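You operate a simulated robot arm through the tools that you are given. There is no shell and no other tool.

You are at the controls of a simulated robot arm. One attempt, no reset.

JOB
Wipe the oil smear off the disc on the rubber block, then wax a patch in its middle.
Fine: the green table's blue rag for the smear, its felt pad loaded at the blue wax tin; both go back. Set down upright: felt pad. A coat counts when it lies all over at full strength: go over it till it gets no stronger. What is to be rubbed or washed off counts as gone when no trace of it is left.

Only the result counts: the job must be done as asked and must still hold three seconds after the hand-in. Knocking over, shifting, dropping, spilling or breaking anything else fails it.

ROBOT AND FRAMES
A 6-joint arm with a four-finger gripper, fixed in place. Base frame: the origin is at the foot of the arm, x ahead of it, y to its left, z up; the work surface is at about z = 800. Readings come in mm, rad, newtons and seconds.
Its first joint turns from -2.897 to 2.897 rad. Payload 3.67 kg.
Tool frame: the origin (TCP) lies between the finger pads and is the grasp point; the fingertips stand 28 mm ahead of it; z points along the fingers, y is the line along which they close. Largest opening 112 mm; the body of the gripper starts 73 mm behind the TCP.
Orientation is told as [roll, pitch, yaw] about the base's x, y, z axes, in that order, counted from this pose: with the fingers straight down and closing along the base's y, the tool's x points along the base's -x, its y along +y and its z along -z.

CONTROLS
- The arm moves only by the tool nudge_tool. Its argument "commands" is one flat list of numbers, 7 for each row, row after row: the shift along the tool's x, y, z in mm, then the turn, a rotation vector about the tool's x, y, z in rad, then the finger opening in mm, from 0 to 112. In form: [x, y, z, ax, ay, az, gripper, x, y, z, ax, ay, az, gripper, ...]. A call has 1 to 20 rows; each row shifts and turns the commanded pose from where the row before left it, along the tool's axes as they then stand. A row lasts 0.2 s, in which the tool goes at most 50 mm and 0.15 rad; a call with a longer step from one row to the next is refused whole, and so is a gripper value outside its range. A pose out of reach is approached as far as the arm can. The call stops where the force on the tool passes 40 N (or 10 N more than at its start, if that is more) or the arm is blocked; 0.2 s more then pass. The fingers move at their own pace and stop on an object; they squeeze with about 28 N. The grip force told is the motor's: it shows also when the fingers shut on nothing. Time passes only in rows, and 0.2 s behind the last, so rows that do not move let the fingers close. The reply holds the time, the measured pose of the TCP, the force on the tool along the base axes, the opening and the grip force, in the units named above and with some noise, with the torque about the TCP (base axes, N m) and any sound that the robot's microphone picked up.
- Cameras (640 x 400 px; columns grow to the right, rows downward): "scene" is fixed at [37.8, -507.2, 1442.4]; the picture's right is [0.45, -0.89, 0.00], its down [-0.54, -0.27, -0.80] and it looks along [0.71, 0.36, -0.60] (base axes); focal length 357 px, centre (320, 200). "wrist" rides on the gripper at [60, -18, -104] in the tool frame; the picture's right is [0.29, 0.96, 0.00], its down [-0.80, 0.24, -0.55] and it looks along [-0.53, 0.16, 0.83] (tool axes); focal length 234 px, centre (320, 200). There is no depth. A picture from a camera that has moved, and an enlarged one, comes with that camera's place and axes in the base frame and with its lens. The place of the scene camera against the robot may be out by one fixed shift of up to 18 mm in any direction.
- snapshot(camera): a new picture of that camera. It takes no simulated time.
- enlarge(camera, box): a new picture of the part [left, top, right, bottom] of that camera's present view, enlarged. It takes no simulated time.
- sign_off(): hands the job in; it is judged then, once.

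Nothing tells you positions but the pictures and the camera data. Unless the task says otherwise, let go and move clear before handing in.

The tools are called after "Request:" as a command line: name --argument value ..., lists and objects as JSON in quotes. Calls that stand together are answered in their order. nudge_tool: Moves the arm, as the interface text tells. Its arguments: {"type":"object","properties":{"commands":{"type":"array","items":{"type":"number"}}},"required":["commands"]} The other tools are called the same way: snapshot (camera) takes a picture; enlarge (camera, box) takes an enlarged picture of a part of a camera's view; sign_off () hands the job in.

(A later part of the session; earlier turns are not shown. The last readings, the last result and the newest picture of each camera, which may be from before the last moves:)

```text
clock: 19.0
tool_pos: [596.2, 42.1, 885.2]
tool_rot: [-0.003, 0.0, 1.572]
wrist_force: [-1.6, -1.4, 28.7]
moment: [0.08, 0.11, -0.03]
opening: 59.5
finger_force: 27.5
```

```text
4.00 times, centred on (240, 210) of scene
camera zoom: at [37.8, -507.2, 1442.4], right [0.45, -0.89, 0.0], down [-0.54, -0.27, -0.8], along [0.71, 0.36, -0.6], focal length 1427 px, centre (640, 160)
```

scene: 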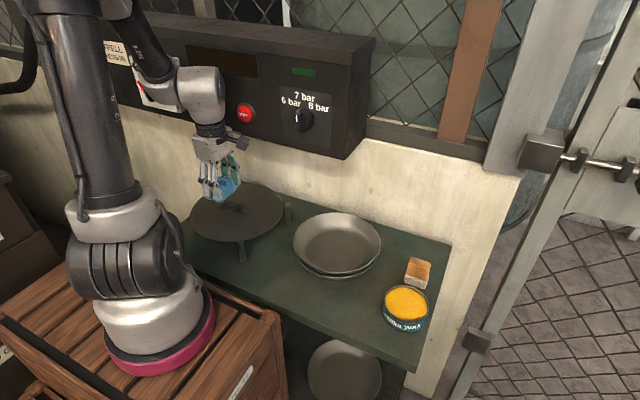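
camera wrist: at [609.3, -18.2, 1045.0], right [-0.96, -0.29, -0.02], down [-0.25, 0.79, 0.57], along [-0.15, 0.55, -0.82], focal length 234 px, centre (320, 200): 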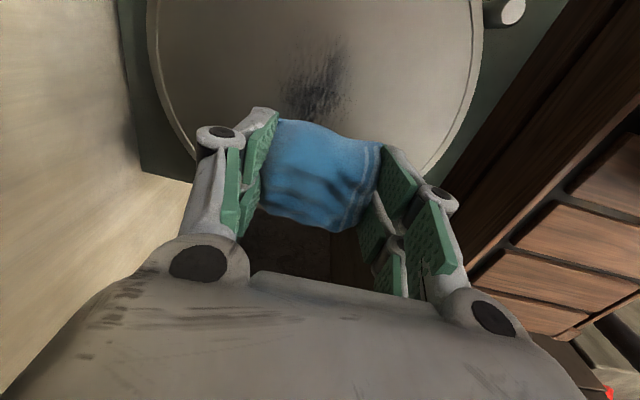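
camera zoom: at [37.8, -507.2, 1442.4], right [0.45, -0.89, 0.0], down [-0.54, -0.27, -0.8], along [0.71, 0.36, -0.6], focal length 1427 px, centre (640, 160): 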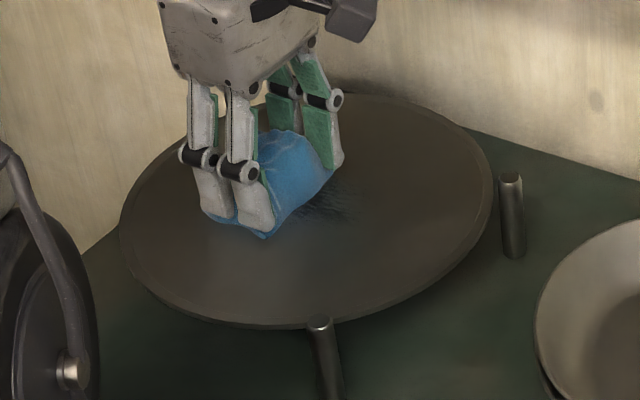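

Request:
nudge_tool --commands '[0, 0, -0.8, 0, 0, 0, 0, 10, 0, 0, 0, 0, 0, 0, 15, 0, 0, 0, 0, 0, 0, 15, 0, 0, 0, 0, 0, 0, 10, 0, 0, 0, 0, 0, 0]'

Request:
enlarge --camera "scene" --box '[180, 160, 300, 260]'

Request:
enlarge --camera "wrist" --box '[120, 0, 520, 260]'

```text
clock: 20.2
tool_pos: [597.3, -8.7, 885.5]
tool_rot: [0.0, 0.0, 1.572]
wrist_force: [1.1, 5.2, 11.3]
moment: [0.22, -0.15, 0.03]
opening: 59.2
finger_force: 27.8
```

```text
4.00 times, centred on (240, 210) of scene
camera zoom: at [37.8, -507.2, 1442.4], right [0.45, -0.89, 0.0], down [-0.54, -0.27, -0.8], along [0.71, 0.36, -0.6], focal length 1427 px, centre (640, 160)
```

zoom: 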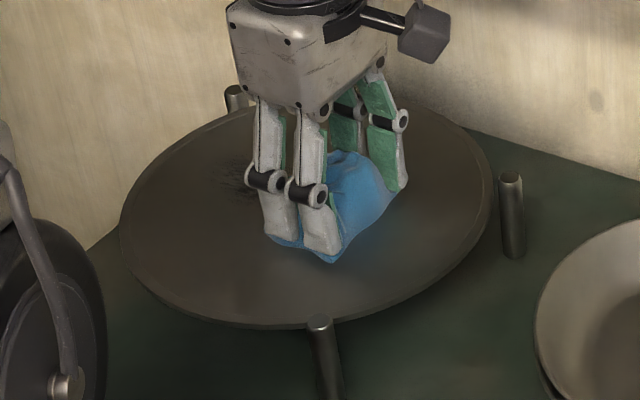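

```text
1.54 times, centred on (320, 130) of wrist
camera zoom: at [617.0, -69.2, 988.6], right [-0.96, -0.29, 0.0], down [-0.24, 0.8, 0.55], along [-0.16, 0.53, -0.83], focal length 360 px, centre (320, 308)
```

zoom: 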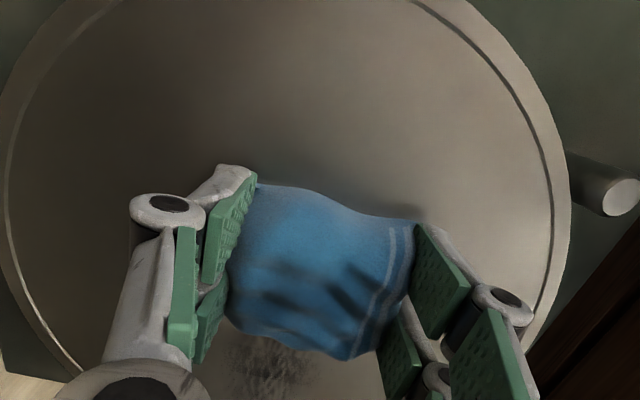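

Request:
nudge_tool --commands '[-15, 0, 0, 0, 0, 0, 0, -15, 0, 0, 0, 0, 0, 0, -15, 0, 0, 0, 0, 0, 0, -15, 0, 0, 0, 0, 0, 0, -12, 0, 0, 0, 0, 0, 0]'

Request:
enlarge --camera "scene" --box '[180, 160, 300, 260]'

Request:
enlarge --camera "wrist" --box '[120, 0, 520, 260]'

Request:
enlarge --camera "scene" --box '[130, 40, 290, 240]'

```text
clock: 21.4
tool_pos: [596.3, 63.4, 885.1]
tool_rot: [0.001, -0.002, 1.573]
wrist_force: [-0.7, -4.8, 10.4]
moment: [-0.1, -0.04, -0.03]
opening: 59.5
finger_force: 28.2
```

```text
4.00 times, centred on (240, 210) of scene
camera zoom: at [37.8, -507.2, 1442.4], right [0.45, -0.89, 0.0], down [-0.54, -0.27, -0.8], along [0.71, 0.36, -0.6], focal length 1427 px, centre (640, 160)
```

zoom: 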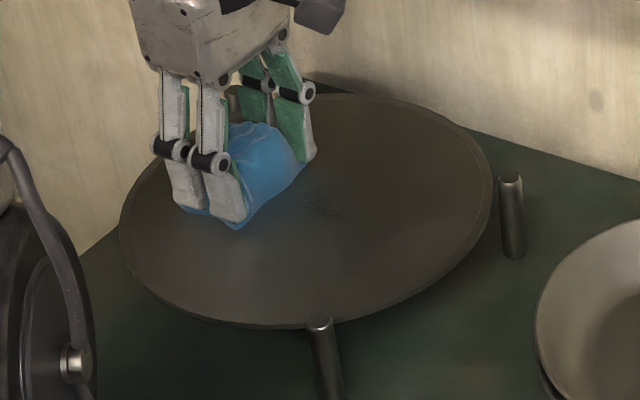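

```text
1.54 times, centred on (320, 130) of wrist
camera zoom: at [616.1, 3.6, 988.1], right [-0.96, -0.29, 0.0], down [-0.24, 0.8, 0.55], along [-0.16, 0.53, -0.83], focal length 360 px, centre (320, 308)
```

zoom: 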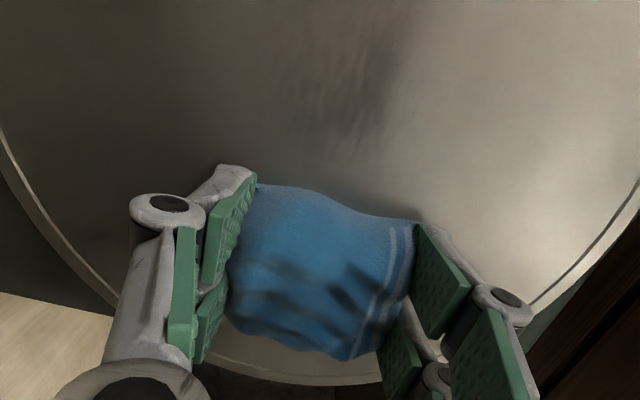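

```text
2.00 times, centred on (210, 140) of scene
camera zoom: at [37.8, -507.2, 1442.4], right [0.45, -0.89, 0.0], down [-0.54, -0.27, -0.8], along [0.71, 0.36, -0.6], focal length 714 px, centre (540, 320)
```

zoom: 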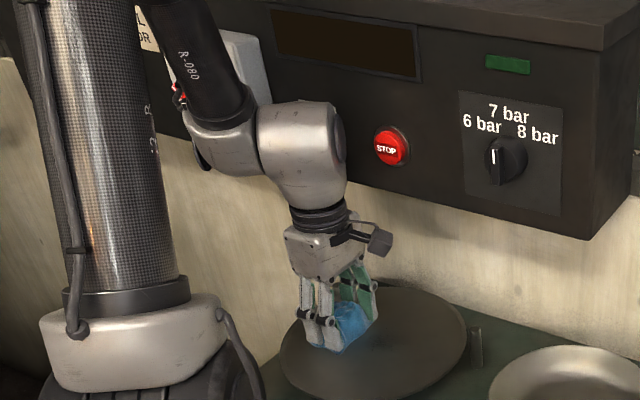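

Request:
nudge_tool --commands '[-13, 0, 0, 0, 0, 0, 0, -12, 0, 0, 0, 0, 0, 0, 15, 0, 0, 0, 0, 0, 0, 15, 0, 0, 0, 0, 0, 0, 15, 0, 0, 0, 0, 0, 0, 15, 0, 0, 0, 0, 0, 0, 15, 0, 0, 0, 0, 0, 0, 15, 0, 0, 0, 0, 0, 0, 8, 0, 0, 0, 0, 0, 0, -15, 0, 0, 0, 0, 0, 0, -15, 0, 0, 0, 0, 0, 0, -15, 0, 0, 0, 0, 0, 0, -15, 0, 0, 0, 0, 0, 0, -15, 0, 0, 0, 0, 0, 0, -15, 0, 0, 0, 0, 0, 0]'

Request:
enlarge --camera "scene" --box '[180, 160, 300, 260]'

Request:
enlarge --camera "wrist" --box '[120, 0, 520, 260]'

```text
clock: 24.6
tool_pos: [597.9, 81.4, 885.2]
tool_rot: [0.001, -0.001, 1.571]
wrist_force: [-0.9, -0.6, -0.1]
moment: [0.0, 0.02, -0.03]
opening: 59.1
finger_force: 28.0
```

```text
4.00 times, centred on (240, 210) of scene
camera zoom: at [37.8, -507.2, 1442.4], right [0.45, -0.89, 0.0], down [-0.54, -0.27, -0.8], along [0.71, 0.36, -0.6], focal length 1427 px, centre (640, 160)
```

zoom: 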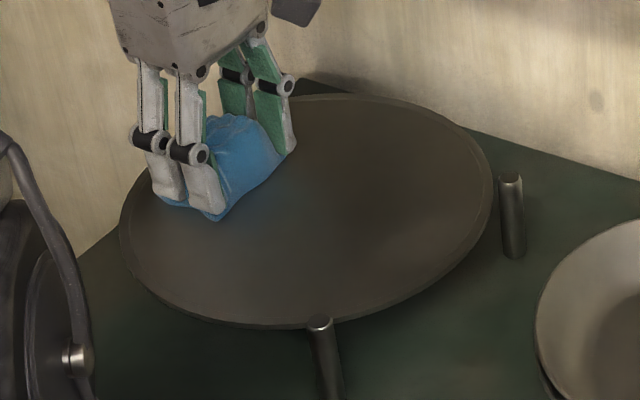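

```text
1.54 times, centred on (320, 130) of wrist
camera zoom: at [616.6, 20.9, 988.5], right [-0.96, -0.29, 0.0], down [-0.24, 0.8, 0.55], along [-0.16, 0.53, -0.83], focal length 360 px, centre (320, 308)
```

zoom: 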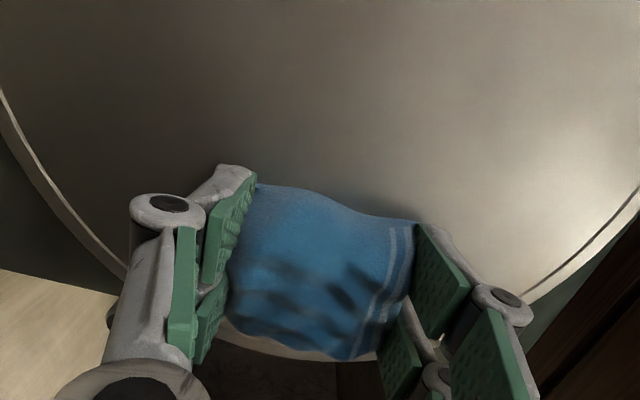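

Request:
nudge_tool --commands '[0, 0, 1, 0, 0, 0, 0]'

```text
clock: 25.0
tool_pos: [597.5, 80.1, 884.1]
tool_rot: [-0.001, -0.002, 1.572]
wrist_force: [-1.5, -0.6, 13.9]
moment: [-0.03, 0.1, -0.01]
opening: 59.3
finger_force: 28.2
```

Request:
nudge_tool --commands '[-12, 0, 0, 0, 0, 0, 0, 12, 0, 0, 0, 0, 0, 0, 12, 0, 0, 0, 0, 0, 0, -12, 0, 0, 0, 0, 0, 0, -12, 0, 0, 0, 0, 0, 0, 12, 0, 0, 0, 0, 0, 0, 12, 0, 0, 0, 0, 0, 0]'

Request:
enlarge --camera "scene" --box '[180, 160, 300, 260]'

```text
clock: 26.6
tool_pos: [597.8, 69.2, 884.0]
tool_rot: [-0.001, -0.001, 1.572]
wrist_force: [0.8, 8.0, 17.0]
moment: [0.3, 0.2, -0.06]
opening: 59.3
finger_force: 28.3
```

```text
4.00 times, centred on (240, 210) of scene
camera zoom: at [37.8, -507.2, 1442.4], right [0.45, -0.89, 0.0], down [-0.54, -0.27, -0.8], along [0.71, 0.36, -0.6], focal length 1427 px, centre (640, 160)
```

zoom: 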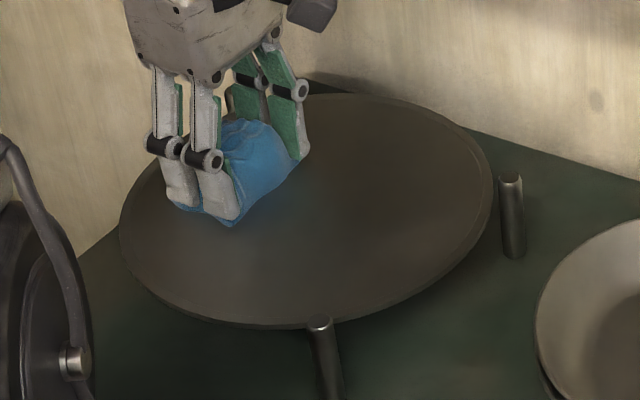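

Request:
nudge_tool --commands '[0, 0, -20, 0, 0, 0, 0, -10, 7, -30, 0, 0, 0, 0, -20, 8, -30, 0, 0, 0, 0]'

Request:
enlarge --camera "wrist" --box '[140, 0, 500, 160]'

Request:
enlarge --camera "scene" --box '[180, 160, 300, 260]'

```text
clock: 27.4
tool_pos: [583.4, 97.2, 964.2]
tool_rot: [0.001, 0.0, 1.571]
wrist_force: [-0.1, 0.5, 0.3]
moment: [-0.01, 0.01, 0.02]
opening: 59.3
finger_force: 28.2
```

```text
1.78 times, centred on (320, 80) of wrist
camera zoom: at [602.2, 38.3, 1067.2], right [-0.96, -0.29, 0.0], down [-0.24, 0.8, 0.55], along [-0.16, 0.53, -0.83], focal length 416 px, centre (320, 413)
```

zoom: 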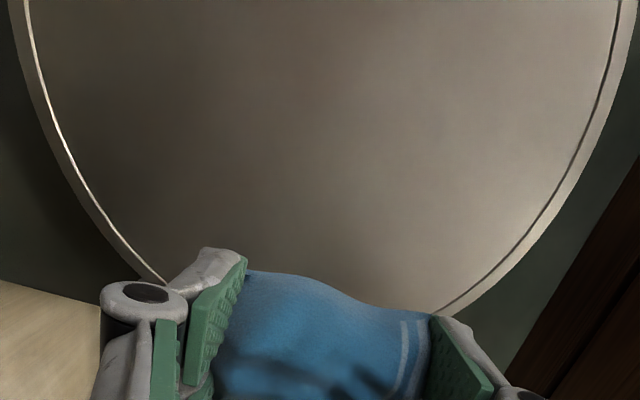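

```text
4.00 times, centred on (240, 210) of scene
camera zoom: at [37.8, -507.2, 1442.4], right [0.45, -0.89, 0.0], down [-0.54, -0.27, -0.8], along [0.71, 0.36, -0.6], focal length 1427 px, centre (640, 160)
```

zoom: 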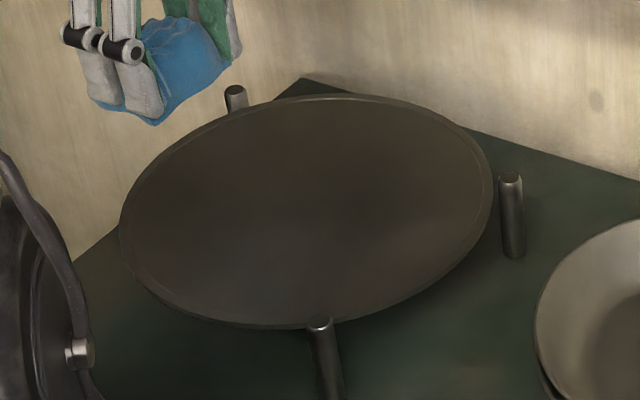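

Request:
enlarge --camera "scene" --box '[205, 190, 265, 228]'

Request:
enlarge --camera "wrist" --box '[220, 0, 420, 110]'

Request:
enlarge --camera "scene" --box '[0, 160, 320, 400]'

```text
10.53 times, centred on (235, 209) of scene
camera zoom: at [37.8, -507.2, 1442.4], right [0.45, -0.89, 0.0], down [-0.54, -0.27, -0.8], along [0.71, 0.36, -0.6], focal length 3756 px, centre (1215, 105)
```

zoom: 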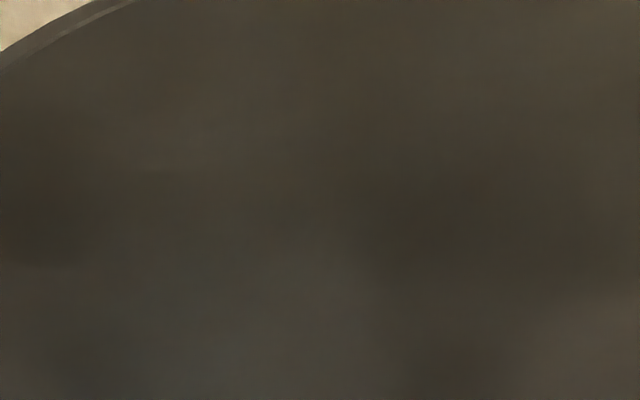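

```text
3.20 times, centred on (320, 55) of wrist
camera zoom: at [602.2, 38.3, 1067.2], right [-0.96, -0.29, 0.0], down [-0.24, 0.8, 0.55], along [-0.16, 0.53, -0.83], focal length 749 px, centre (320, 664)
```

zoom: 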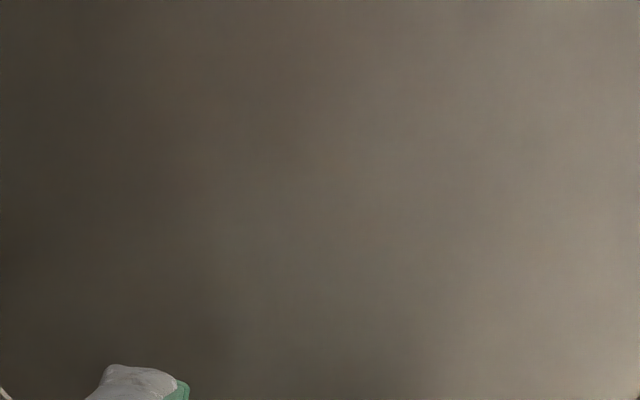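

```text
1.67 times, centred on (160, 280) of scene
camera zoom: at [37.8, -507.2, 1442.4], right [0.45, -0.89, 0.0], down [-0.54, -0.27, -0.8], along [0.71, 0.36, -0.6], focal length 595 px, centre (587, 67)
```

zoom: 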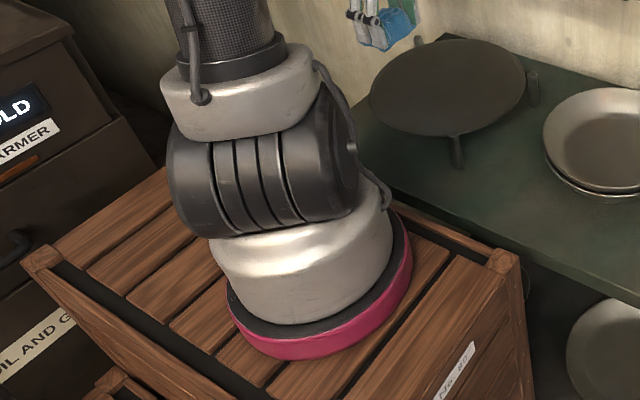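

Request:
nudge_tool --commands '[12, -8, 30, 0, 0, 0, 0, 10, -9, 30, 0, 0, 0, 0, 0, 0, 15, 0, 0, 0, 0, 0, 0, 4, 0, 0, 0, 0]'

```text
clock: 28.4
tool_pos: [600.3, 74.5, 885.3]
tool_rot: [0.003, 0.0, 1.573]
wrist_force: [-0.4, -0.8, 3.0]
moment: [0.05, 0.03, 0.0]
opening: 59.3
finger_force: 27.6
```

Request:
nudge_tool --commands '[-8, 0, 0.8, 0, 0, 0, 0, -8, 0, 0, 0, 0, 0, 0, 10, 0, 0, 0, 0, 0, 0, 14, 0, 0, 0, 0, 0, 0, 14, 0, -0.4, 0, 0, 0, 0, 14, 0, -0.2, 0, 0, 0, 0, 14, 0, 0, 0, 0, 0, 0, 14, 0, 0, 0, 0, 0, 0, 14, 0, 0, 0, 0, 0, 0, 4, 6, 0, 0, 0, 0, 0, 0, 9, 0, 0, 0, 0, 0, -14, 0, 0, 0, 0, 0, 0, -14, 0, 0, 0, 0, 0, 0, -14, 0, 0, 0, 0, 0, 0, -14, 0, 0, 0, 0, 0, 0, -14, 0, 0.2, 0, 0, 0, 0, -14, 0, 0.4, 0, 0, 0, 0, -10, 0, 0, 0, 0, 0, 0]'

Request:
enlarge --camera "scene" --box '[130, 40, 290, 240]'

```text
clock: 32.2
tool_pos: [584.7, 87.2, 884.0]
tool_rot: [-0.002, 0.001, 1.57]
wrist_force: [0.5, -2.9, 6.1]
moment: [-0.1, -0.01, -0.03]
opening: 59.2
finger_force: 27.5
```

```text
2.00 times, centred on (210, 140) of scene
camera zoom: at [37.8, -507.2, 1442.4], right [0.45, -0.89, 0.0], down [-0.54, -0.27, -0.8], along [0.71, 0.36, -0.6], focal length 714 px, centre (540, 320)
```

zoom: 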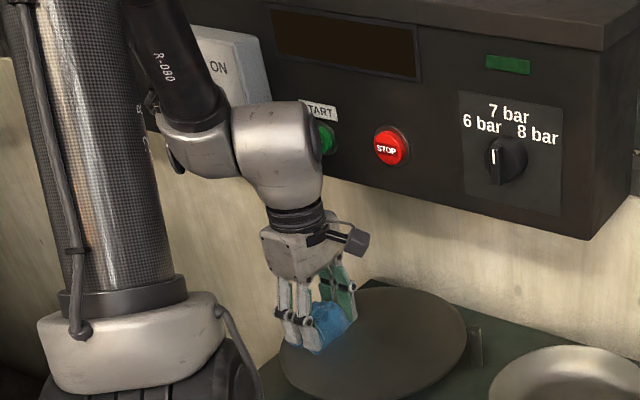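

Request:
nudge_tool --commands '[0, 0, -20, 0, 0, 0, 0, 0, 2, -30, 0, 0, 0, 0, 0, 2, -30, 0, 0, 0, 0, 0, 0, 0, 0, 0, 0.1428, 0, 0, 0, 0, 0, 0, 0.1428, 0, 0, 0, 0, 0, 0, 0.1428, 0, 0, 0, 0, 0, 0, 0.1428, 0, 0, 0, 0, 0, 0, 0.1428, 0, 0, 0, 0, 0, 0, 0.1428, 0, 0, 0, 0, 0, 0, 0.1428, 0, 0, 0, 0, 0, 0, 0.1428, 0, 0, 0, 0, 0, 0, 0.1428, 0, 0, 0, 0, 0, 0, 0.1428, 0, 0, 0, 0, 0, 0, 0.1428, 0]'

Request:
snapshot --camera "scene"

```text
clock: 35.2
tool_pos: [581.0, 87.1, 963.7]
tool_rot: [0.0, -0.001, -0.001]
wrist_force: [0.0, 0.1, -0.8]
moment: [0.03, -0.01, 0.0]
opening: 59.2
finger_force: 28.3
```

```text
taken
```

scene: 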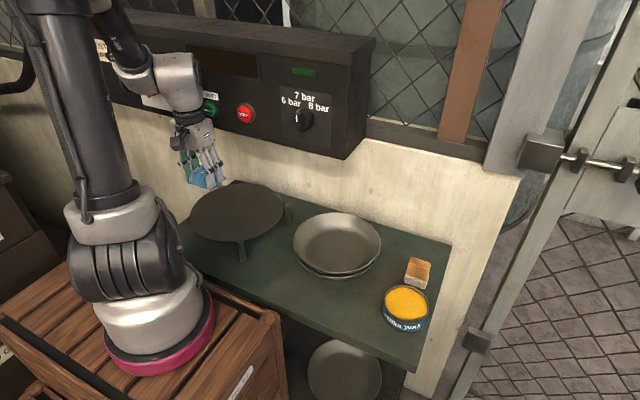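

Request:
nudge_tool --commands '[0.5, -40.6, 0, 0, 0, 0, 0, 0.5, -40.6, 0, 0, 0, 0, 0, 0.5, -40.6, 0, 0, 0, 0, 0, 0.5, -40.6, 0, 0, 0, 0, 0, 0.5, -40.6, 0, 0, 0, 0, 0, 0.5, -40.6, 0, 0, 0, 0, 0, 0.5, -40.6, 0, 0, 0, 0, 0, 0.5, -40.6, 0, 0, 0, 0, 0, 0.5, -40.6, 0, 0, 0, 0, 0, 0.5, -40.6, 0, 0, 0, 0, 0, 0.5, -40.6, 0, 0, 0, 0, 0]'

```text
clock: 37.6
tool_pos: [576.6, -359.5, 964.9]
tool_rot: [0.0, 0.003, 0.001]
wrist_force: [0.6, 0.5, -0.5]
moment: [-0.01, -0.03, 0.01]
opening: 59.5
finger_force: 28.4
```

Request:
nudge_tool --commands '[-29.9, -22.7, 0, 0, 0, 0, 0, -29.9, -22.7, 0, 0, 0, 0, 0, -29.9, -22.7, 0, 0, 0, 0, 0, -29.9, -22.7, 0, 0, 0, 0, 0, 0, 0, 40, 0, 0, 0, 0, 0, 0, 40, 0, 0, 0, 0, 0, 0, 30, 0, 0, 0, 0, 0, 0, 12, 0, 0, 0, 0]'

Request:
enlarge --camera "scene" --box '[370, 200, 470, 300]'

```text
clock: 39.4
tool_pos: [695.5, -449.4, 841.9]
tool_rot: [-0.001, 0.002, 0.002]
wrist_force: [0.7, -1.3, -0.3]
moment: [-0.03, -0.04, 0.03]
opening: 59.3
finger_force: 28.1
```

```text
4.00 times, centred on (420, 250) of scene
camera zoom: at [37.8, -507.2, 1442.4], right [0.45, -0.89, 0.0], down [-0.54, -0.27, -0.8], along [0.71, 0.36, -0.6], focal length 1427 px, centre (-80, 0)
```

zoom: 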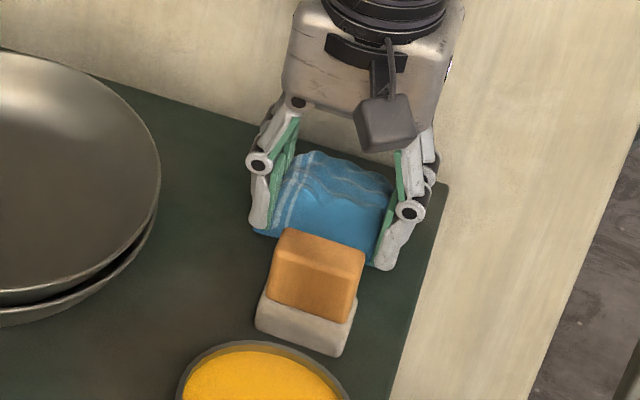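

Rag is hanging just above its old spot. I'll lower the last few millimetres and release it.

Request:
nudge_tool --commands '[0, -0.8, 4, 0, 0, 0, 0, 0, 0, 2, 0, 0, 0, 0, 0, 0, 1, 0, 0, 0, 0]'

```text
clock: 40.2
tool_pos: [693.3, -448.5, 835.4]
tool_rot: [0.001, 0.0, 0.002]
wrist_force: [0.5, -0.2, 0.2]
moment: [0.0, -0.01, 0.0]
opening: 59.2
finger_force: 28.6
```

Request:
nudge_tool --commands '[-1.5, -1, 0.7, 0, 0, 0, 0]'

```text
clock: 40.6
tool_pos: [697.2, -452.2, 834.5]
tool_rot: [-0.001, -0.001, 0.002]
wrist_force: [0.0, -0.4, -1.0]
moment: [0.01, -0.03, 0.02]
opening: 59.1
finger_force: 28.3
```

Request:
nudge_tool --commands '[0, 0, 0.7, 0, 0, 0, 0, 0, 0, 0, 0, 0, 0, 0]'

```text
clock: 41.2
tool_pos: [697.8, -450.1, 832.9]
tool_rot: [0.0, 0.0, 0.001]
wrist_force: [0.1, 0.7, -0.8]
moment: [-0.01, 0.0, 0.02]
opening: 59.2
finger_force: 27.9
```

Request:
nudge_tool --commands '[0, 0, 0.7, 0, 0, 0, 0, 0, 0, 0, 0, 0, 0, 0]'

Request:
enlarge --camera "scene" --box '[395, 220, 455, 290]'

```text
clock: 41.8
tool_pos: [696.2, -450.6, 832.4]
tool_rot: [0.002, 0.001, 0.002]
wrist_force: [0.4, 0.2, 0.0]
moment: [0.01, -0.02, 0.0]
opening: 59.4
finger_force: 27.4
```

```text
5.71 times, centred on (425, 255) of scene
camera zoom: at [37.8, -507.2, 1442.4], right [0.45, -0.89, 0.0], down [-0.54, -0.27, -0.8], along [0.71, 0.36, -0.6], focal length 2039 px, centre (-280, -114)
```

zoom: 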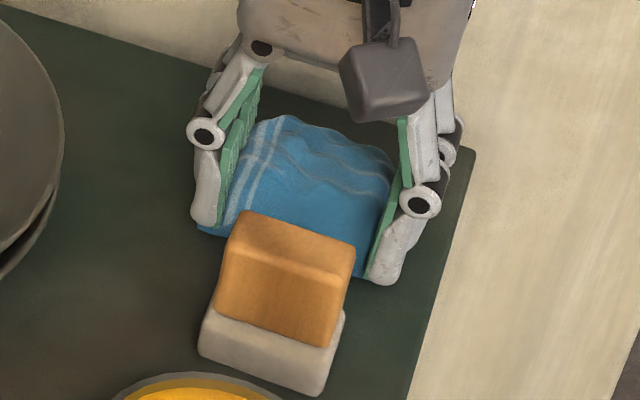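

Request:
nudge_tool --commands '[0, 0, 0.8, 0, 0, 0, 0, 0, 0, 0, 0, 0, 0, 0]'

```text
clock: 42.4
tool_pos: [697.6, -450.8, 833.0]
tool_rot: [0.0, 0.0, 0.002]
wrist_force: [0.3, 0.2, -0.6]
moment: [0.01, -0.01, -0.03]
opening: 59.3
finger_force: 27.8
```

Request:
nudge_tool --commands '[0, 0, 1, 0, 0, 0, 0, 0, 0, 0, 0, 0, 0, 0]'

```text
clock: 43.0
tool_pos: [697.4, -451.6, 830.7]
tool_rot: [-0.001, 0.0, 0.002]
wrist_force: [-0.5, 0.0, 1.7]
moment: [0.1, -0.02, 0.03]
opening: 59.1
finger_force: 28.3
```

Contact with the table is starting to show (1.7 N). I'll release slowly, then rise.

Request:
nudge_tool --commands '[0, 0, 0, 0, 0, 0, 66, 0, 0, 0, 0, 0, 0, 80, 0, 0, 0, 0, 0, 0, 112, 0, 0, 0, 0, 0, 0, 112]'

Request:
enlarge --camera "scene" --box '[370, 200, 470, 300]'

Request:
snapshot --camera "wrist"

```text
clock: 44.0
tool_pos: [698.1, -452.0, 830.5]
tool_rot: [0.002, 0.0, 0.002]
wrist_force: [-0.7, 0.3, -0.3]
moment: [-0.04, 0.0, -0.02]
opening: 112.0
finger_force: 0.0
```

```text
4.00 times, centred on (420, 250) of scene
camera zoom: at [37.8, -507.2, 1442.4], right [0.45, -0.89, 0.0], down [-0.54, -0.27, -0.8], along [0.71, 0.36, -0.6], focal length 1427 px, centre (-80, 0)
```

zoom: 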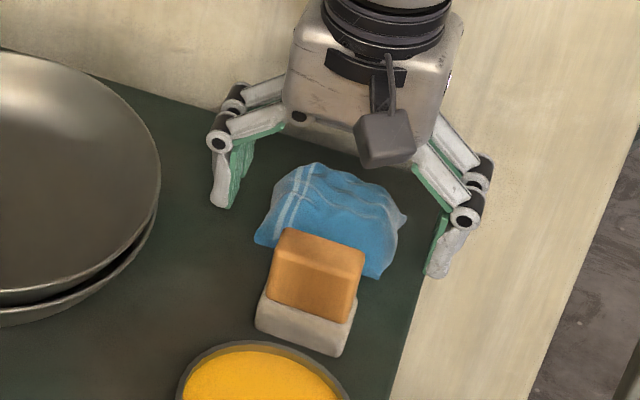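

```text
taken
camera wrist: at [638.3, -468.9, 934.7], right [-0.29, 0.96, 0.0], down [0.8, 0.24, 0.55], along [0.53, 0.16, -0.83], focal length 234 px, centre (320, 200)
```

wrist: 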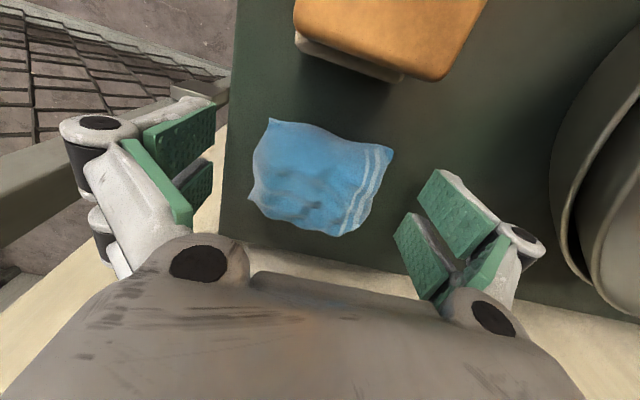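

Request:
nudge_tool --commands '[0, 0, -30, 0, 0, 0, 112, 0, 0, -40, 0, 0, 0, 112, 0, 0, -40, 0, 0, 0, 112, 25, 0, -20, 0, 0, 0, 112, 25, -1, -10, 0, 0, 0, 112, 22, -2, 0, 0, 0, 0, 112, 0, 0, 0, 0, 0, -0.1428, 80, 0, 0, 0, 0, 0, -0.1428, 60, 0, 0, 0, 0, 0, -0.1428, 50, 0, 0, 0, 0, 0, -0.1428, 50, 0, 0, 0, 0, 0, -0.1428, 50, 0, 0, 0, 0, 0, -0.1428, 50, 0, 0, 0, 0, 0, -0.1428, 50, 0, 0, 0, 0, 0, -0.1428, 50, 0, 0, 0, 0, 0, -0.1428, 50, 0, 0, 0, 0, 0, -0.1428, 50, 0, 0, 0, 0, 0, -0.1428, 50, 0, 0, 0, 0, 0, 0, 50]'

Request:
snapshot --camera "wrist"

Request:
snapshot --camera "scene"

```text
clock: 47.8
tool_pos: [625.0, -454.7, 972.6]
tool_rot: [0.0, -0.001, 1.574]
wrist_force: [-1.3, -0.2, 0.2]
moment: [0.01, -0.01, 0.01]
opening: 50.2
finger_force: 0.1
```

```text
taken
camera wrist: at [644.2, -513.5, 1074.8], right [-0.96, -0.29, 0.0], down [-0.24, 0.8, 0.55], along [-0.16, 0.53, -0.83], focal length 234 px, centre (320, 200)
```

wrist: 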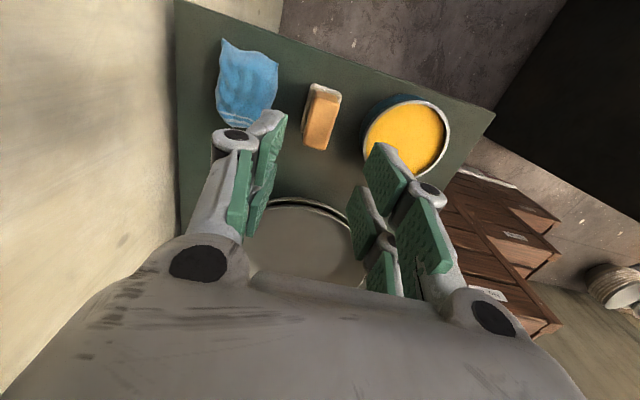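

```text
taken
```

scene: 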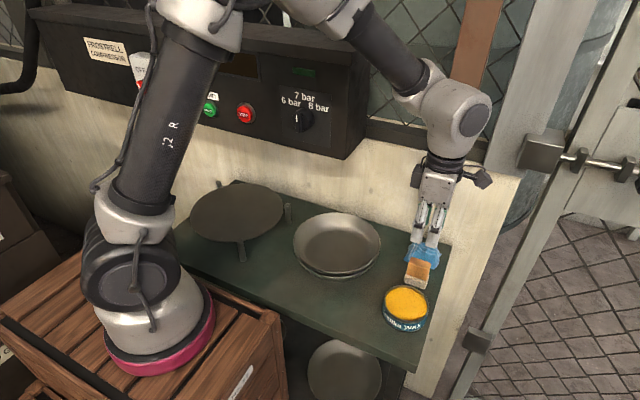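

Request:
enlarge --camera "wrist" --box '[210, 20, 370, 160]'

Request:
enlarge --camera "wrist" --box '[290, 70, 360, 160]'

```text
2.86 times, centred on (290, 90) of wrist
camera zoom: at [644.2, -513.5, 1074.8], right [-0.96, -0.29, 0.0], down [-0.24, 0.8, 0.55], along [-0.16, 0.53, -0.83], focal length 669 px, centre (406, 514)
```

zoom: 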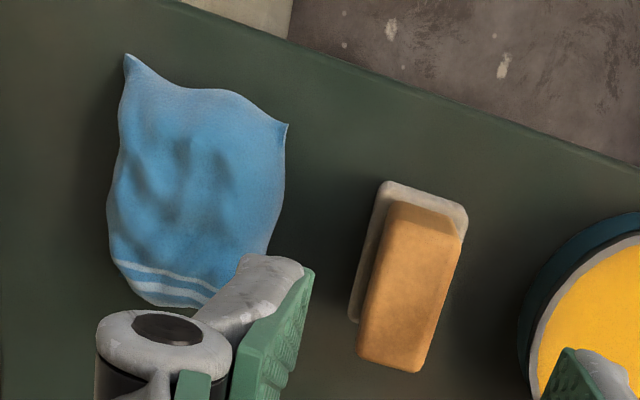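

```text
4.44 times, centred on (325, 115) of wrist
camera zoom: at [644.2, -513.5, 1074.8], right [-0.96, -0.29, 0.0], down [-0.24, 0.8, 0.55], along [-0.16, 0.53, -0.83], focal length 1041 px, centre (298, 578)
```

zoom: 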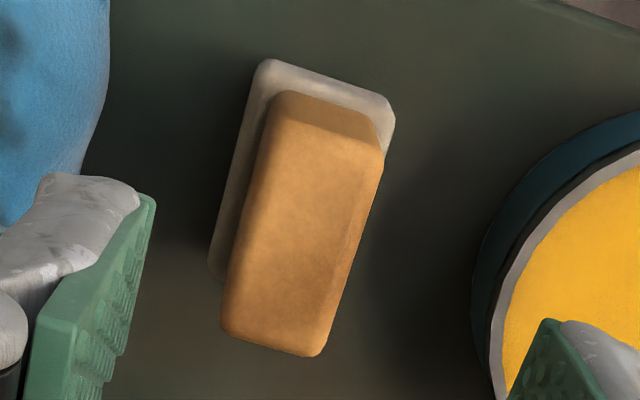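

Request:
nudge_tool --commands '[0.8, -1.7, 0, 0, 0, 0, 50, 0, 0, 0, 0, -0.13, 0, 50, 5.2, 0, 39.7, 0, 0, 0, 50, 5.2, 0, 39.7, 0, 0, 0, 50]'

Request:
snapshot --camera "wrist"

Request:
enlarge --camera "scene" --box '[370, 200, 470, 300]'

```text
clock: 48.8
tool_pos: [626.5, -455.2, 893.6]
tool_rot: [0.001, -0.129, 1.571]
wrist_force: [-0.8, 0.0, 0.9]
moment: [-0.03, -0.01, -0.01]
opening: 50.0
finger_force: 0.0
```

```text
taken
camera wrist: at [645.0, -528.2, 987.3], right [-0.96, -0.29, -0.04], down [-0.24, 0.72, 0.65], along [-0.16, 0.63, -0.76], focal length 234 px, centre (320, 200)
```

wrist: 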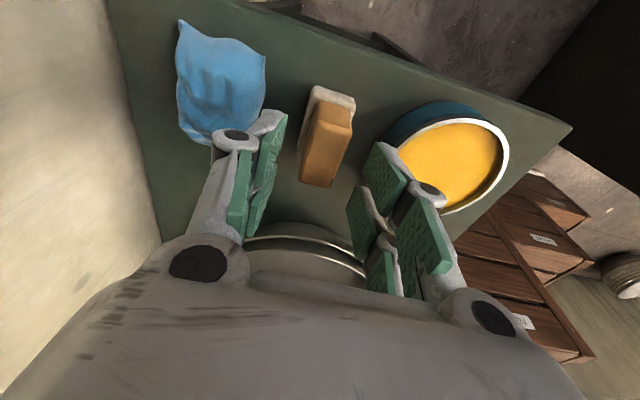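

```text
4.00 times, centred on (420, 250) of scene
camera zoom: at [37.8, -507.2, 1442.4], right [0.45, -0.89, 0.0], down [-0.54, -0.27, -0.8], along [0.71, 0.36, -0.6], focal length 1427 px, centre (-80, 0)
```

zoom: 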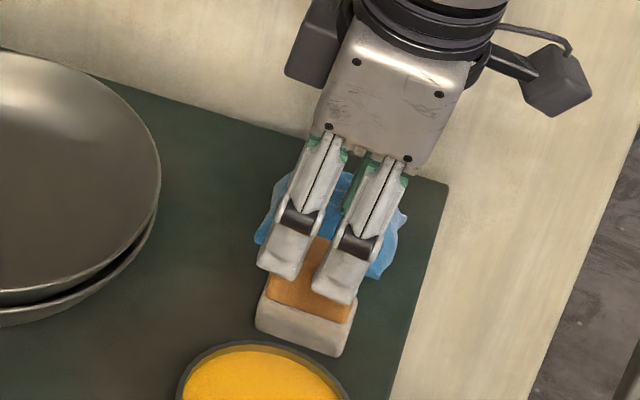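

Request:
nudge_tool --commands '[2.6, 0, 19.8, 0, 0, 0, 50, 1.9, 0, 14.9, 0, 0, 0, 50, 1, 0, 7.5, 0, 0, 0, 50]'

Request:
snapshot --camera "wrist"

Request:
enlarge --camera "scene" --box '[370, 200, 470, 300]'

```text
clock: 49.6
tool_pos: [627.5, -454.5, 847.9]
tool_rot: [-0.001, -0.13, 1.572]
wrist_force: [-0.5, -1.1, 0.0]
moment: [-0.01, 0.02, -0.01]
opening: 50.2
finger_force: 0.0
```

```text
taken
camera wrist: at [645.9, -527.4, 943.0], right [-0.96, -0.29, -0.04], down [-0.24, 0.72, 0.65], along [-0.16, 0.63, -0.76], focal length 234 px, centre (320, 200)
```

wrist: 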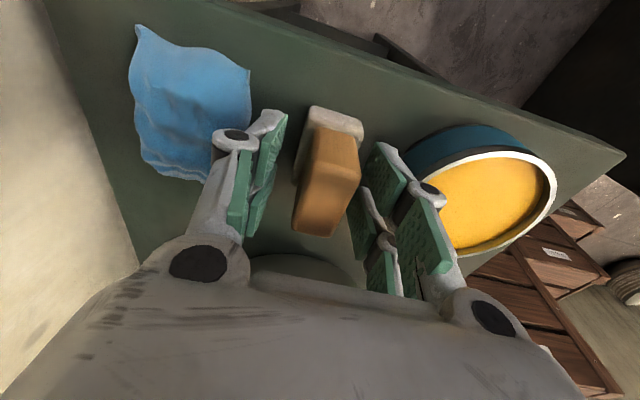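

```text
4.00 times, centred on (420, 250) of scene
camera zoom: at [37.8, -507.2, 1442.4], right [0.45, -0.89, 0.0], down [-0.54, -0.27, -0.8], along [0.71, 0.36, -0.6], focal length 1427 px, centre (-80, 0)
```

zoom: 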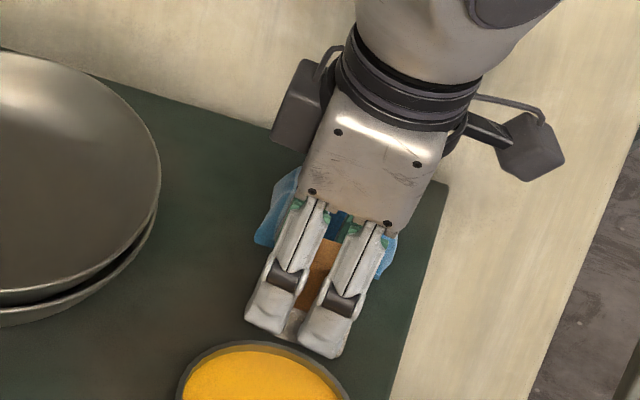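

Request:
nudge_tool --commands '[-0.4, 0, -3, 0, 0, 0, 50, 0, 0, 0, 0, 0, 0, 35, 0, 0, 0, 0, 0, 0, 25, 0, 0, 0, 0, 0, 0, 10, 0, 0, 0, 0, 0, 0, 0, 0, 0, 0, 0, 0, 0, 0]'

Request:
enlarge --camera "wrist" --box '[200, 80, 440, 280]'

Request:
enlarge --camera "scene" --box '[390, 230, 450, 300]'

```text
clock: 51.0
tool_pos: [626.9, -456.1, 852.0]
tool_rot: [0.001, -0.129, 1.573]
wrist_force: [2.3, -2.1, 11.9]
moment: [-0.18, -0.12, 0.05]
opening: 23.3
finger_force: 28.1
```

```text
2.00 times, centred on (320, 180) of wrist
camera zoom: at [646.2, -527.5, 947.0], right [-0.96, -0.29, -0.04], down [-0.24, 0.72, 0.65], along [-0.16, 0.63, -0.76], focal length 468 px, centre (320, 240)
```

zoom: 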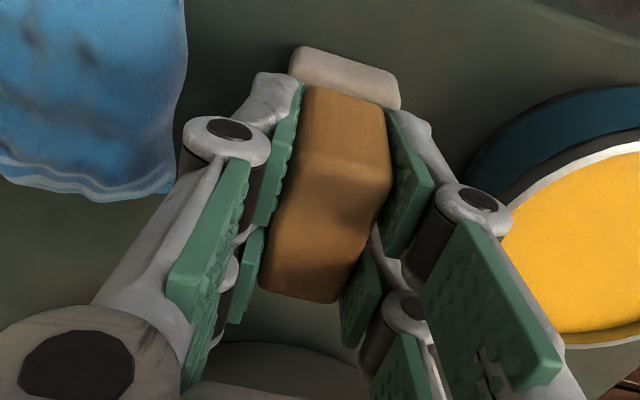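

```text
5.71 times, centred on (420, 265) of scene
camera zoom: at [37.8, -507.2, 1442.4], right [0.45, -0.89, 0.0], down [-0.54, -0.27, -0.8], along [0.71, 0.36, -0.6], focal length 2039 px, centre (-251, -171)
```

zoom: 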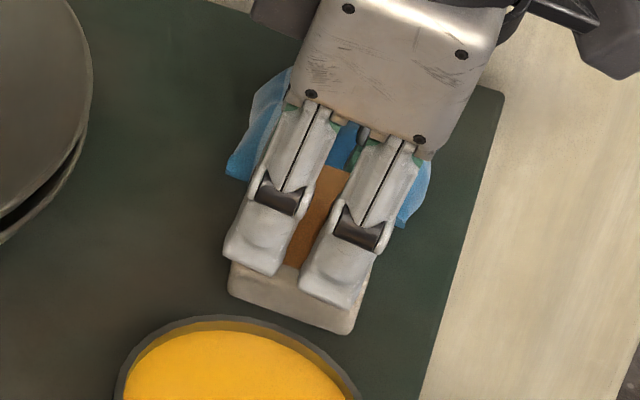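

Request:
nudge_tool --commands '[-1.3, 0, -9.9, 0, 0, 0, 0, -3.9, 0, -29.7, 0, 0, 0, 0, -3.9, 0, -29.7, 0, 0, 0, 0]'

Request:
snapshot --camera "wrist"

Request:
snapshot --camera "scene"

```text
clock: 51.8
tool_pos: [625.8, -455.3, 921.6]
tool_rot: [0.001, -0.13, 1.572]
wrist_force: [0.2, -1.4, -1.1]
moment: [0.02, 0.03, 0.03]
opening: 23.7
finger_force: 28.3
```

```text
taken
camera wrist: at [645.4, -527.9, 1017.3], right [-0.96, -0.29, -0.04], down [-0.24, 0.72, 0.65], along [-0.16, 0.63, -0.76], focal length 234 px, centre (320, 200)
```

wrist: 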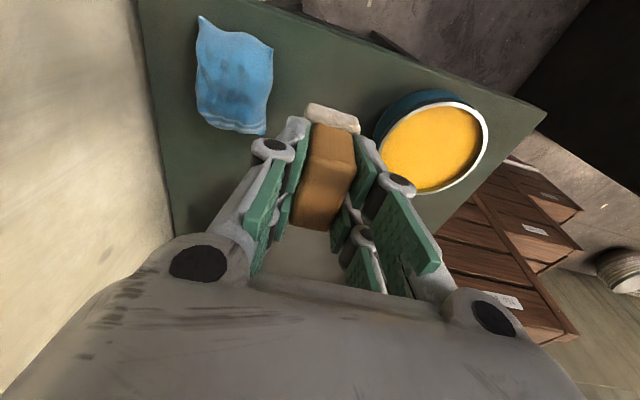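

```text
taken
```

scene: 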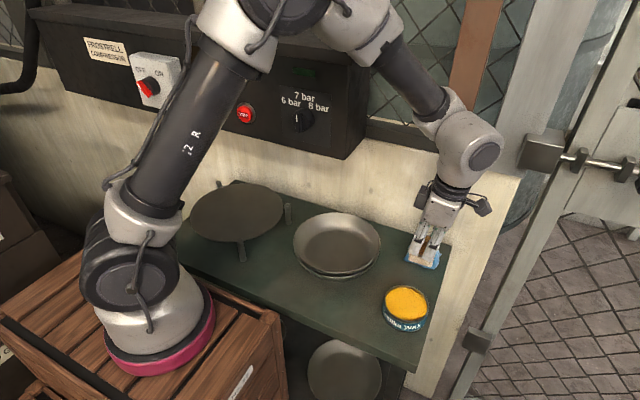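

Request:
enlarge --camera "wrist" --box '[360, 70, 520, 210]'

```text
2.86 times, centred on (440, 140) of wrist
camera zoom: at [645.4, -527.9, 1017.3], right [-0.96, -0.29, -0.04], down [-0.24, 0.72, 0.65], along [-0.16, 0.63, -0.76], focal length 669 px, centre (-23, 371)
```

zoom: 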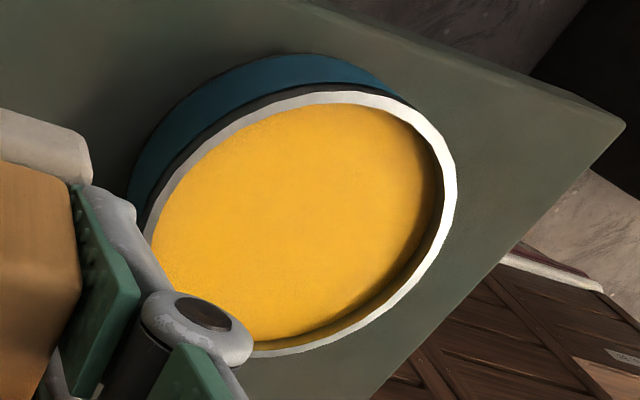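

Request:
nudge_tool --commands '[1, 32, 0, 0, 0, 0, 0, 1, 32, 0, 0, 0, 0, 0, 1, 32, 0, 0, 0, 0, 0]'

Request:
snapshot --camera "wrist"

Request:
enlarge --camera "scene" --box '[350, 240, 470, 350]'

```text
clock: 52.6
tool_pos: [531.8, -458.8, 921.4]
tool_rot: [0.001, -0.13, 1.572]
wrist_force: [0.3, 0.1, -0.8]
moment: [0.01, 0.01, 0.02]
opening: 23.6
finger_force: 27.8
```

```text
taken
camera wrist: at [550.6, -530.9, 1016.3], right [-0.96, -0.29, -0.04], down [-0.24, 0.72, 0.65], along [-0.16, 0.63, -0.76], focal length 234 px, centre (320, 200)
```

wrist: 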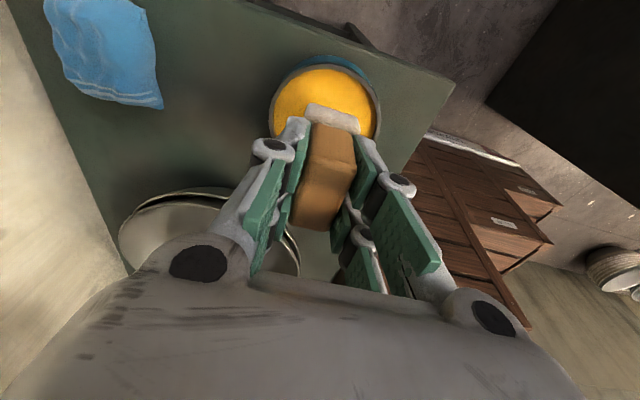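

```text
3.64 times, centred on (410, 295) of scene
camera zoom: at [37.8, -507.2, 1442.4], right [0.45, -0.89, 0.0], down [-0.54, -0.27, -0.8], along [0.71, 0.36, -0.6], focal length 1297 px, centre (-7, -146)
```

zoom: 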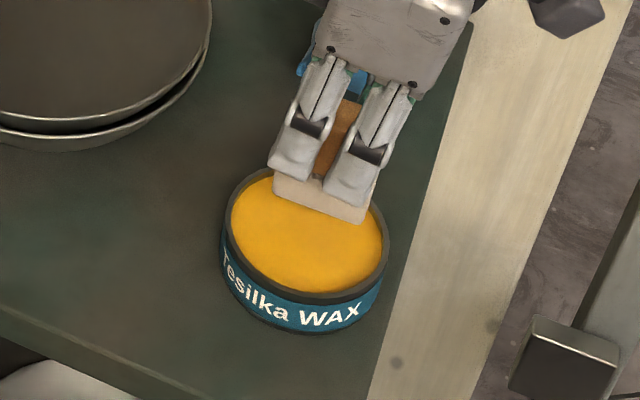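

Request:
nudge_tool --commands '[-2.5, 0.5, 0, 0, 0, 0, 0, 2.6, 0, 19.8, 0, 0, 0, 0, 1.3, 0, 9.9, 0, 0, 0, 0, 0.5, 0, 4, 0, 0, 0, 0]'

Request:
enlarge --camera "scene" --box '[350, 240, 470, 350]'

Request:
enlarge --camera "wrist" --box '[230, 40, 420, 200]'

```text
clock: 53.6
tool_pos: [529.6, -455.7, 887.9]
tool_rot: [0.0, -0.13, 1.571]
wrist_force: [-0.7, 0.6, 5.0]
moment: [-0.09, 0.01, -0.01]
opening: 23.4
finger_force: 28.0
```

```text
3.64 times, centred on (410, 295) of scene
camera zoom: at [37.8, -507.2, 1442.4], right [0.45, -0.89, 0.0], down [-0.54, -0.27, -0.8], along [0.71, 0.36, -0.6], focal length 1297 px, centre (-7, -146)
```

zoom: 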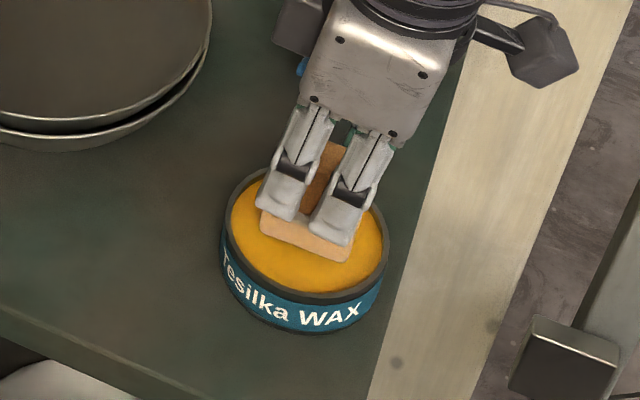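

```text
2.50 times, centred on (325, 120) of wrist
camera zoom: at [549.7, -528.5, 983.0], right [-0.96, -0.29, -0.04], down [-0.24, 0.72, 0.65], along [-0.16, 0.63, -0.76], focal length 585 px, centre (308, 400)
```

zoom: 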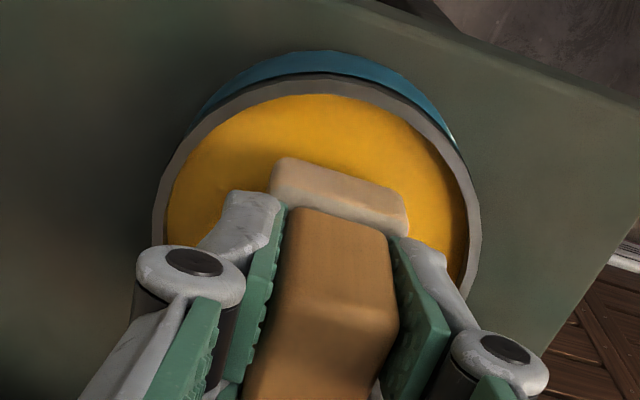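

Request:
nudge_tool --commands '[0.1, 0, 0.8, 0, 0, 0, 0, 0, 0, 0, 0, 0, 0, 0, 0, 0, 0, 0, 0, 0, 0, 0, 0, 0, 0, 0, 0, 0, 0, 0, 0, 0, 0, 0, 0]'

Request:
enlarge --camera "wrist" --box '[230, 40, 420, 200]'

```text
clock: 54.8
tool_pos: [530.3, -456.7, 886.8]
tool_rot: [0.001, -0.126, 1.571]
wrist_force: [3.4, -2.3, 30.5]
moment: [-0.21, -0.05, 0.01]
opening: 23.8
finger_force: 27.7
```

```text
2.50 times, centred on (325, 120) of wrist
camera zoom: at [549.4, -528.3, 982.7], right [-0.96, -0.29, -0.04], down [-0.24, 0.72, 0.65], along [-0.16, 0.63, -0.76], focal length 585 px, centre (308, 400)
```

zoom: 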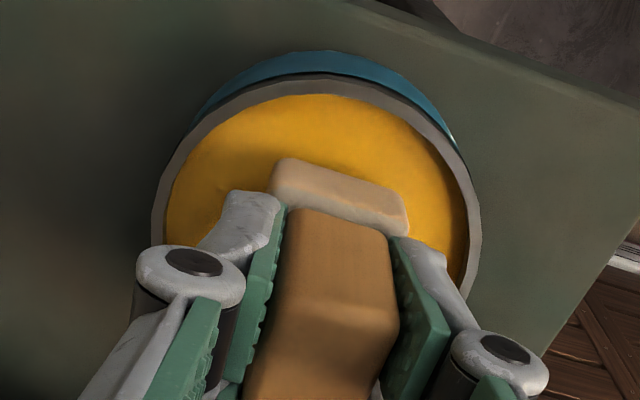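

Request:
nudge_tool --commands '[-0.1, 0, -0.7, 0, 0, 0, 0, 3, 0, 0, 0, 0, 0, 0, -3, 0, 0, 0, 0, 0, 0, -3, 0, 0, 0, 0, 0, 0, 3, 0, 0, 0, 0, 0, 0]'

Request:
enlarge --camera "scene" --box '[350, 240, 470, 350]'

```text
clock: 56.0
tool_pos: [529.2, -454.3, 887.2]
tool_rot: [0.002, -0.129, 1.572]
wrist_force: [-1.6, 6.0, 15.9]
moment: [-0.05, 0.14, -0.03]
opening: 23.5
finger_force: 27.8
```

```text
3.64 times, centred on (410, 295) of scene
camera zoom: at [37.8, -507.2, 1442.4], right [0.45, -0.89, 0.0], down [-0.54, -0.27, -0.8], along [0.71, 0.36, -0.6], focal length 1297 px, centre (-7, -146)
```

zoom: 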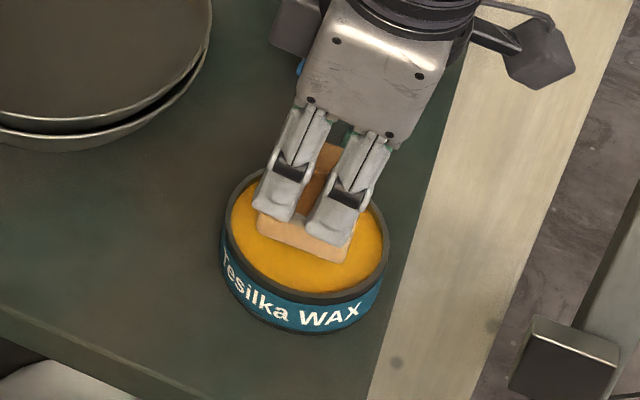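

Request:
nudge_tool --commands '[-1.3, 0, -9.9, 0, 0, 0, 0, -3.9, 0, -29.7, 0, 0, 0, 0, -4.5, 0, -34.7, 0, 0, 0, 0, 0, 0, 0, 0.0185, 0, 0.1416, 0, 0, 0, 0, 0.0185, 0, 0.1416, 0, 0, 0, 0, 0.0185, 0, 0.1416, 0, 0, 0, 0, 0.0185, 0, 0.1416, 0, 0, 0, 0, 0.0185, 0, 0.1416, 0, 0, 0, 0, 0.0185, 0, 0.1416, 0, 0, 0, 0, 0.0185, 0, 0.1416, 0, 0, 0, 0, 0.0185, 0, 0.1416, 0, 0, 0, 0, 0.0185, 0, 0.1416, 0, 0, 0, 0, 0.0185, 0, 0.1416, 0, 0, 0, 0, 0.0185, 0, 0.1416, 0]'

Request:
snapshot --camera "scene"

Request:
snapshot --camera "wrist"

```text
clock: 59.0
tool_pos: [531.5, -456.0, 962.9]
tool_rot: [-0.002, -0.128, -0.001]
wrist_force: [0.6, -0.4, -1.0]
moment: [-0.02, 0.03, -0.01]
opening: 23.5
finger_force: 27.9
```

```text
taken
```

scene: 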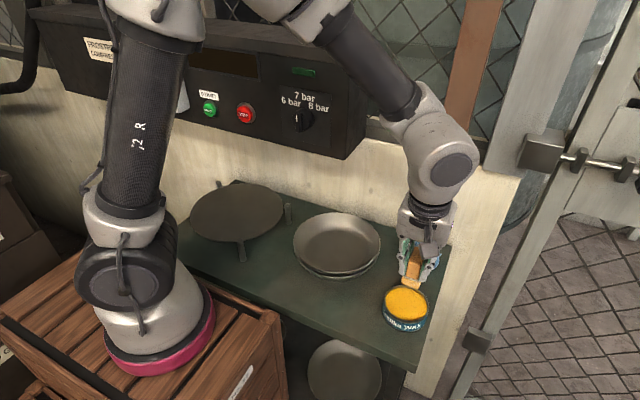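

```text
taken
camera wrist: at [458.3, -473.3, 1057.4], right [-0.28, 0.96, -0.04], down [0.72, 0.24, 0.65], along [0.63, 0.16, -0.76], focal length 234 px, centre (320, 200)
```

wrist: 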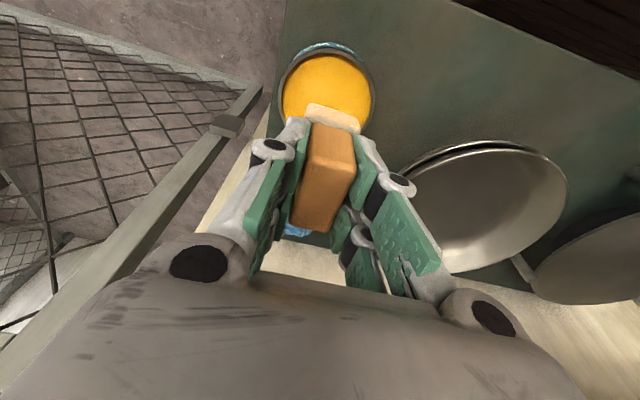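

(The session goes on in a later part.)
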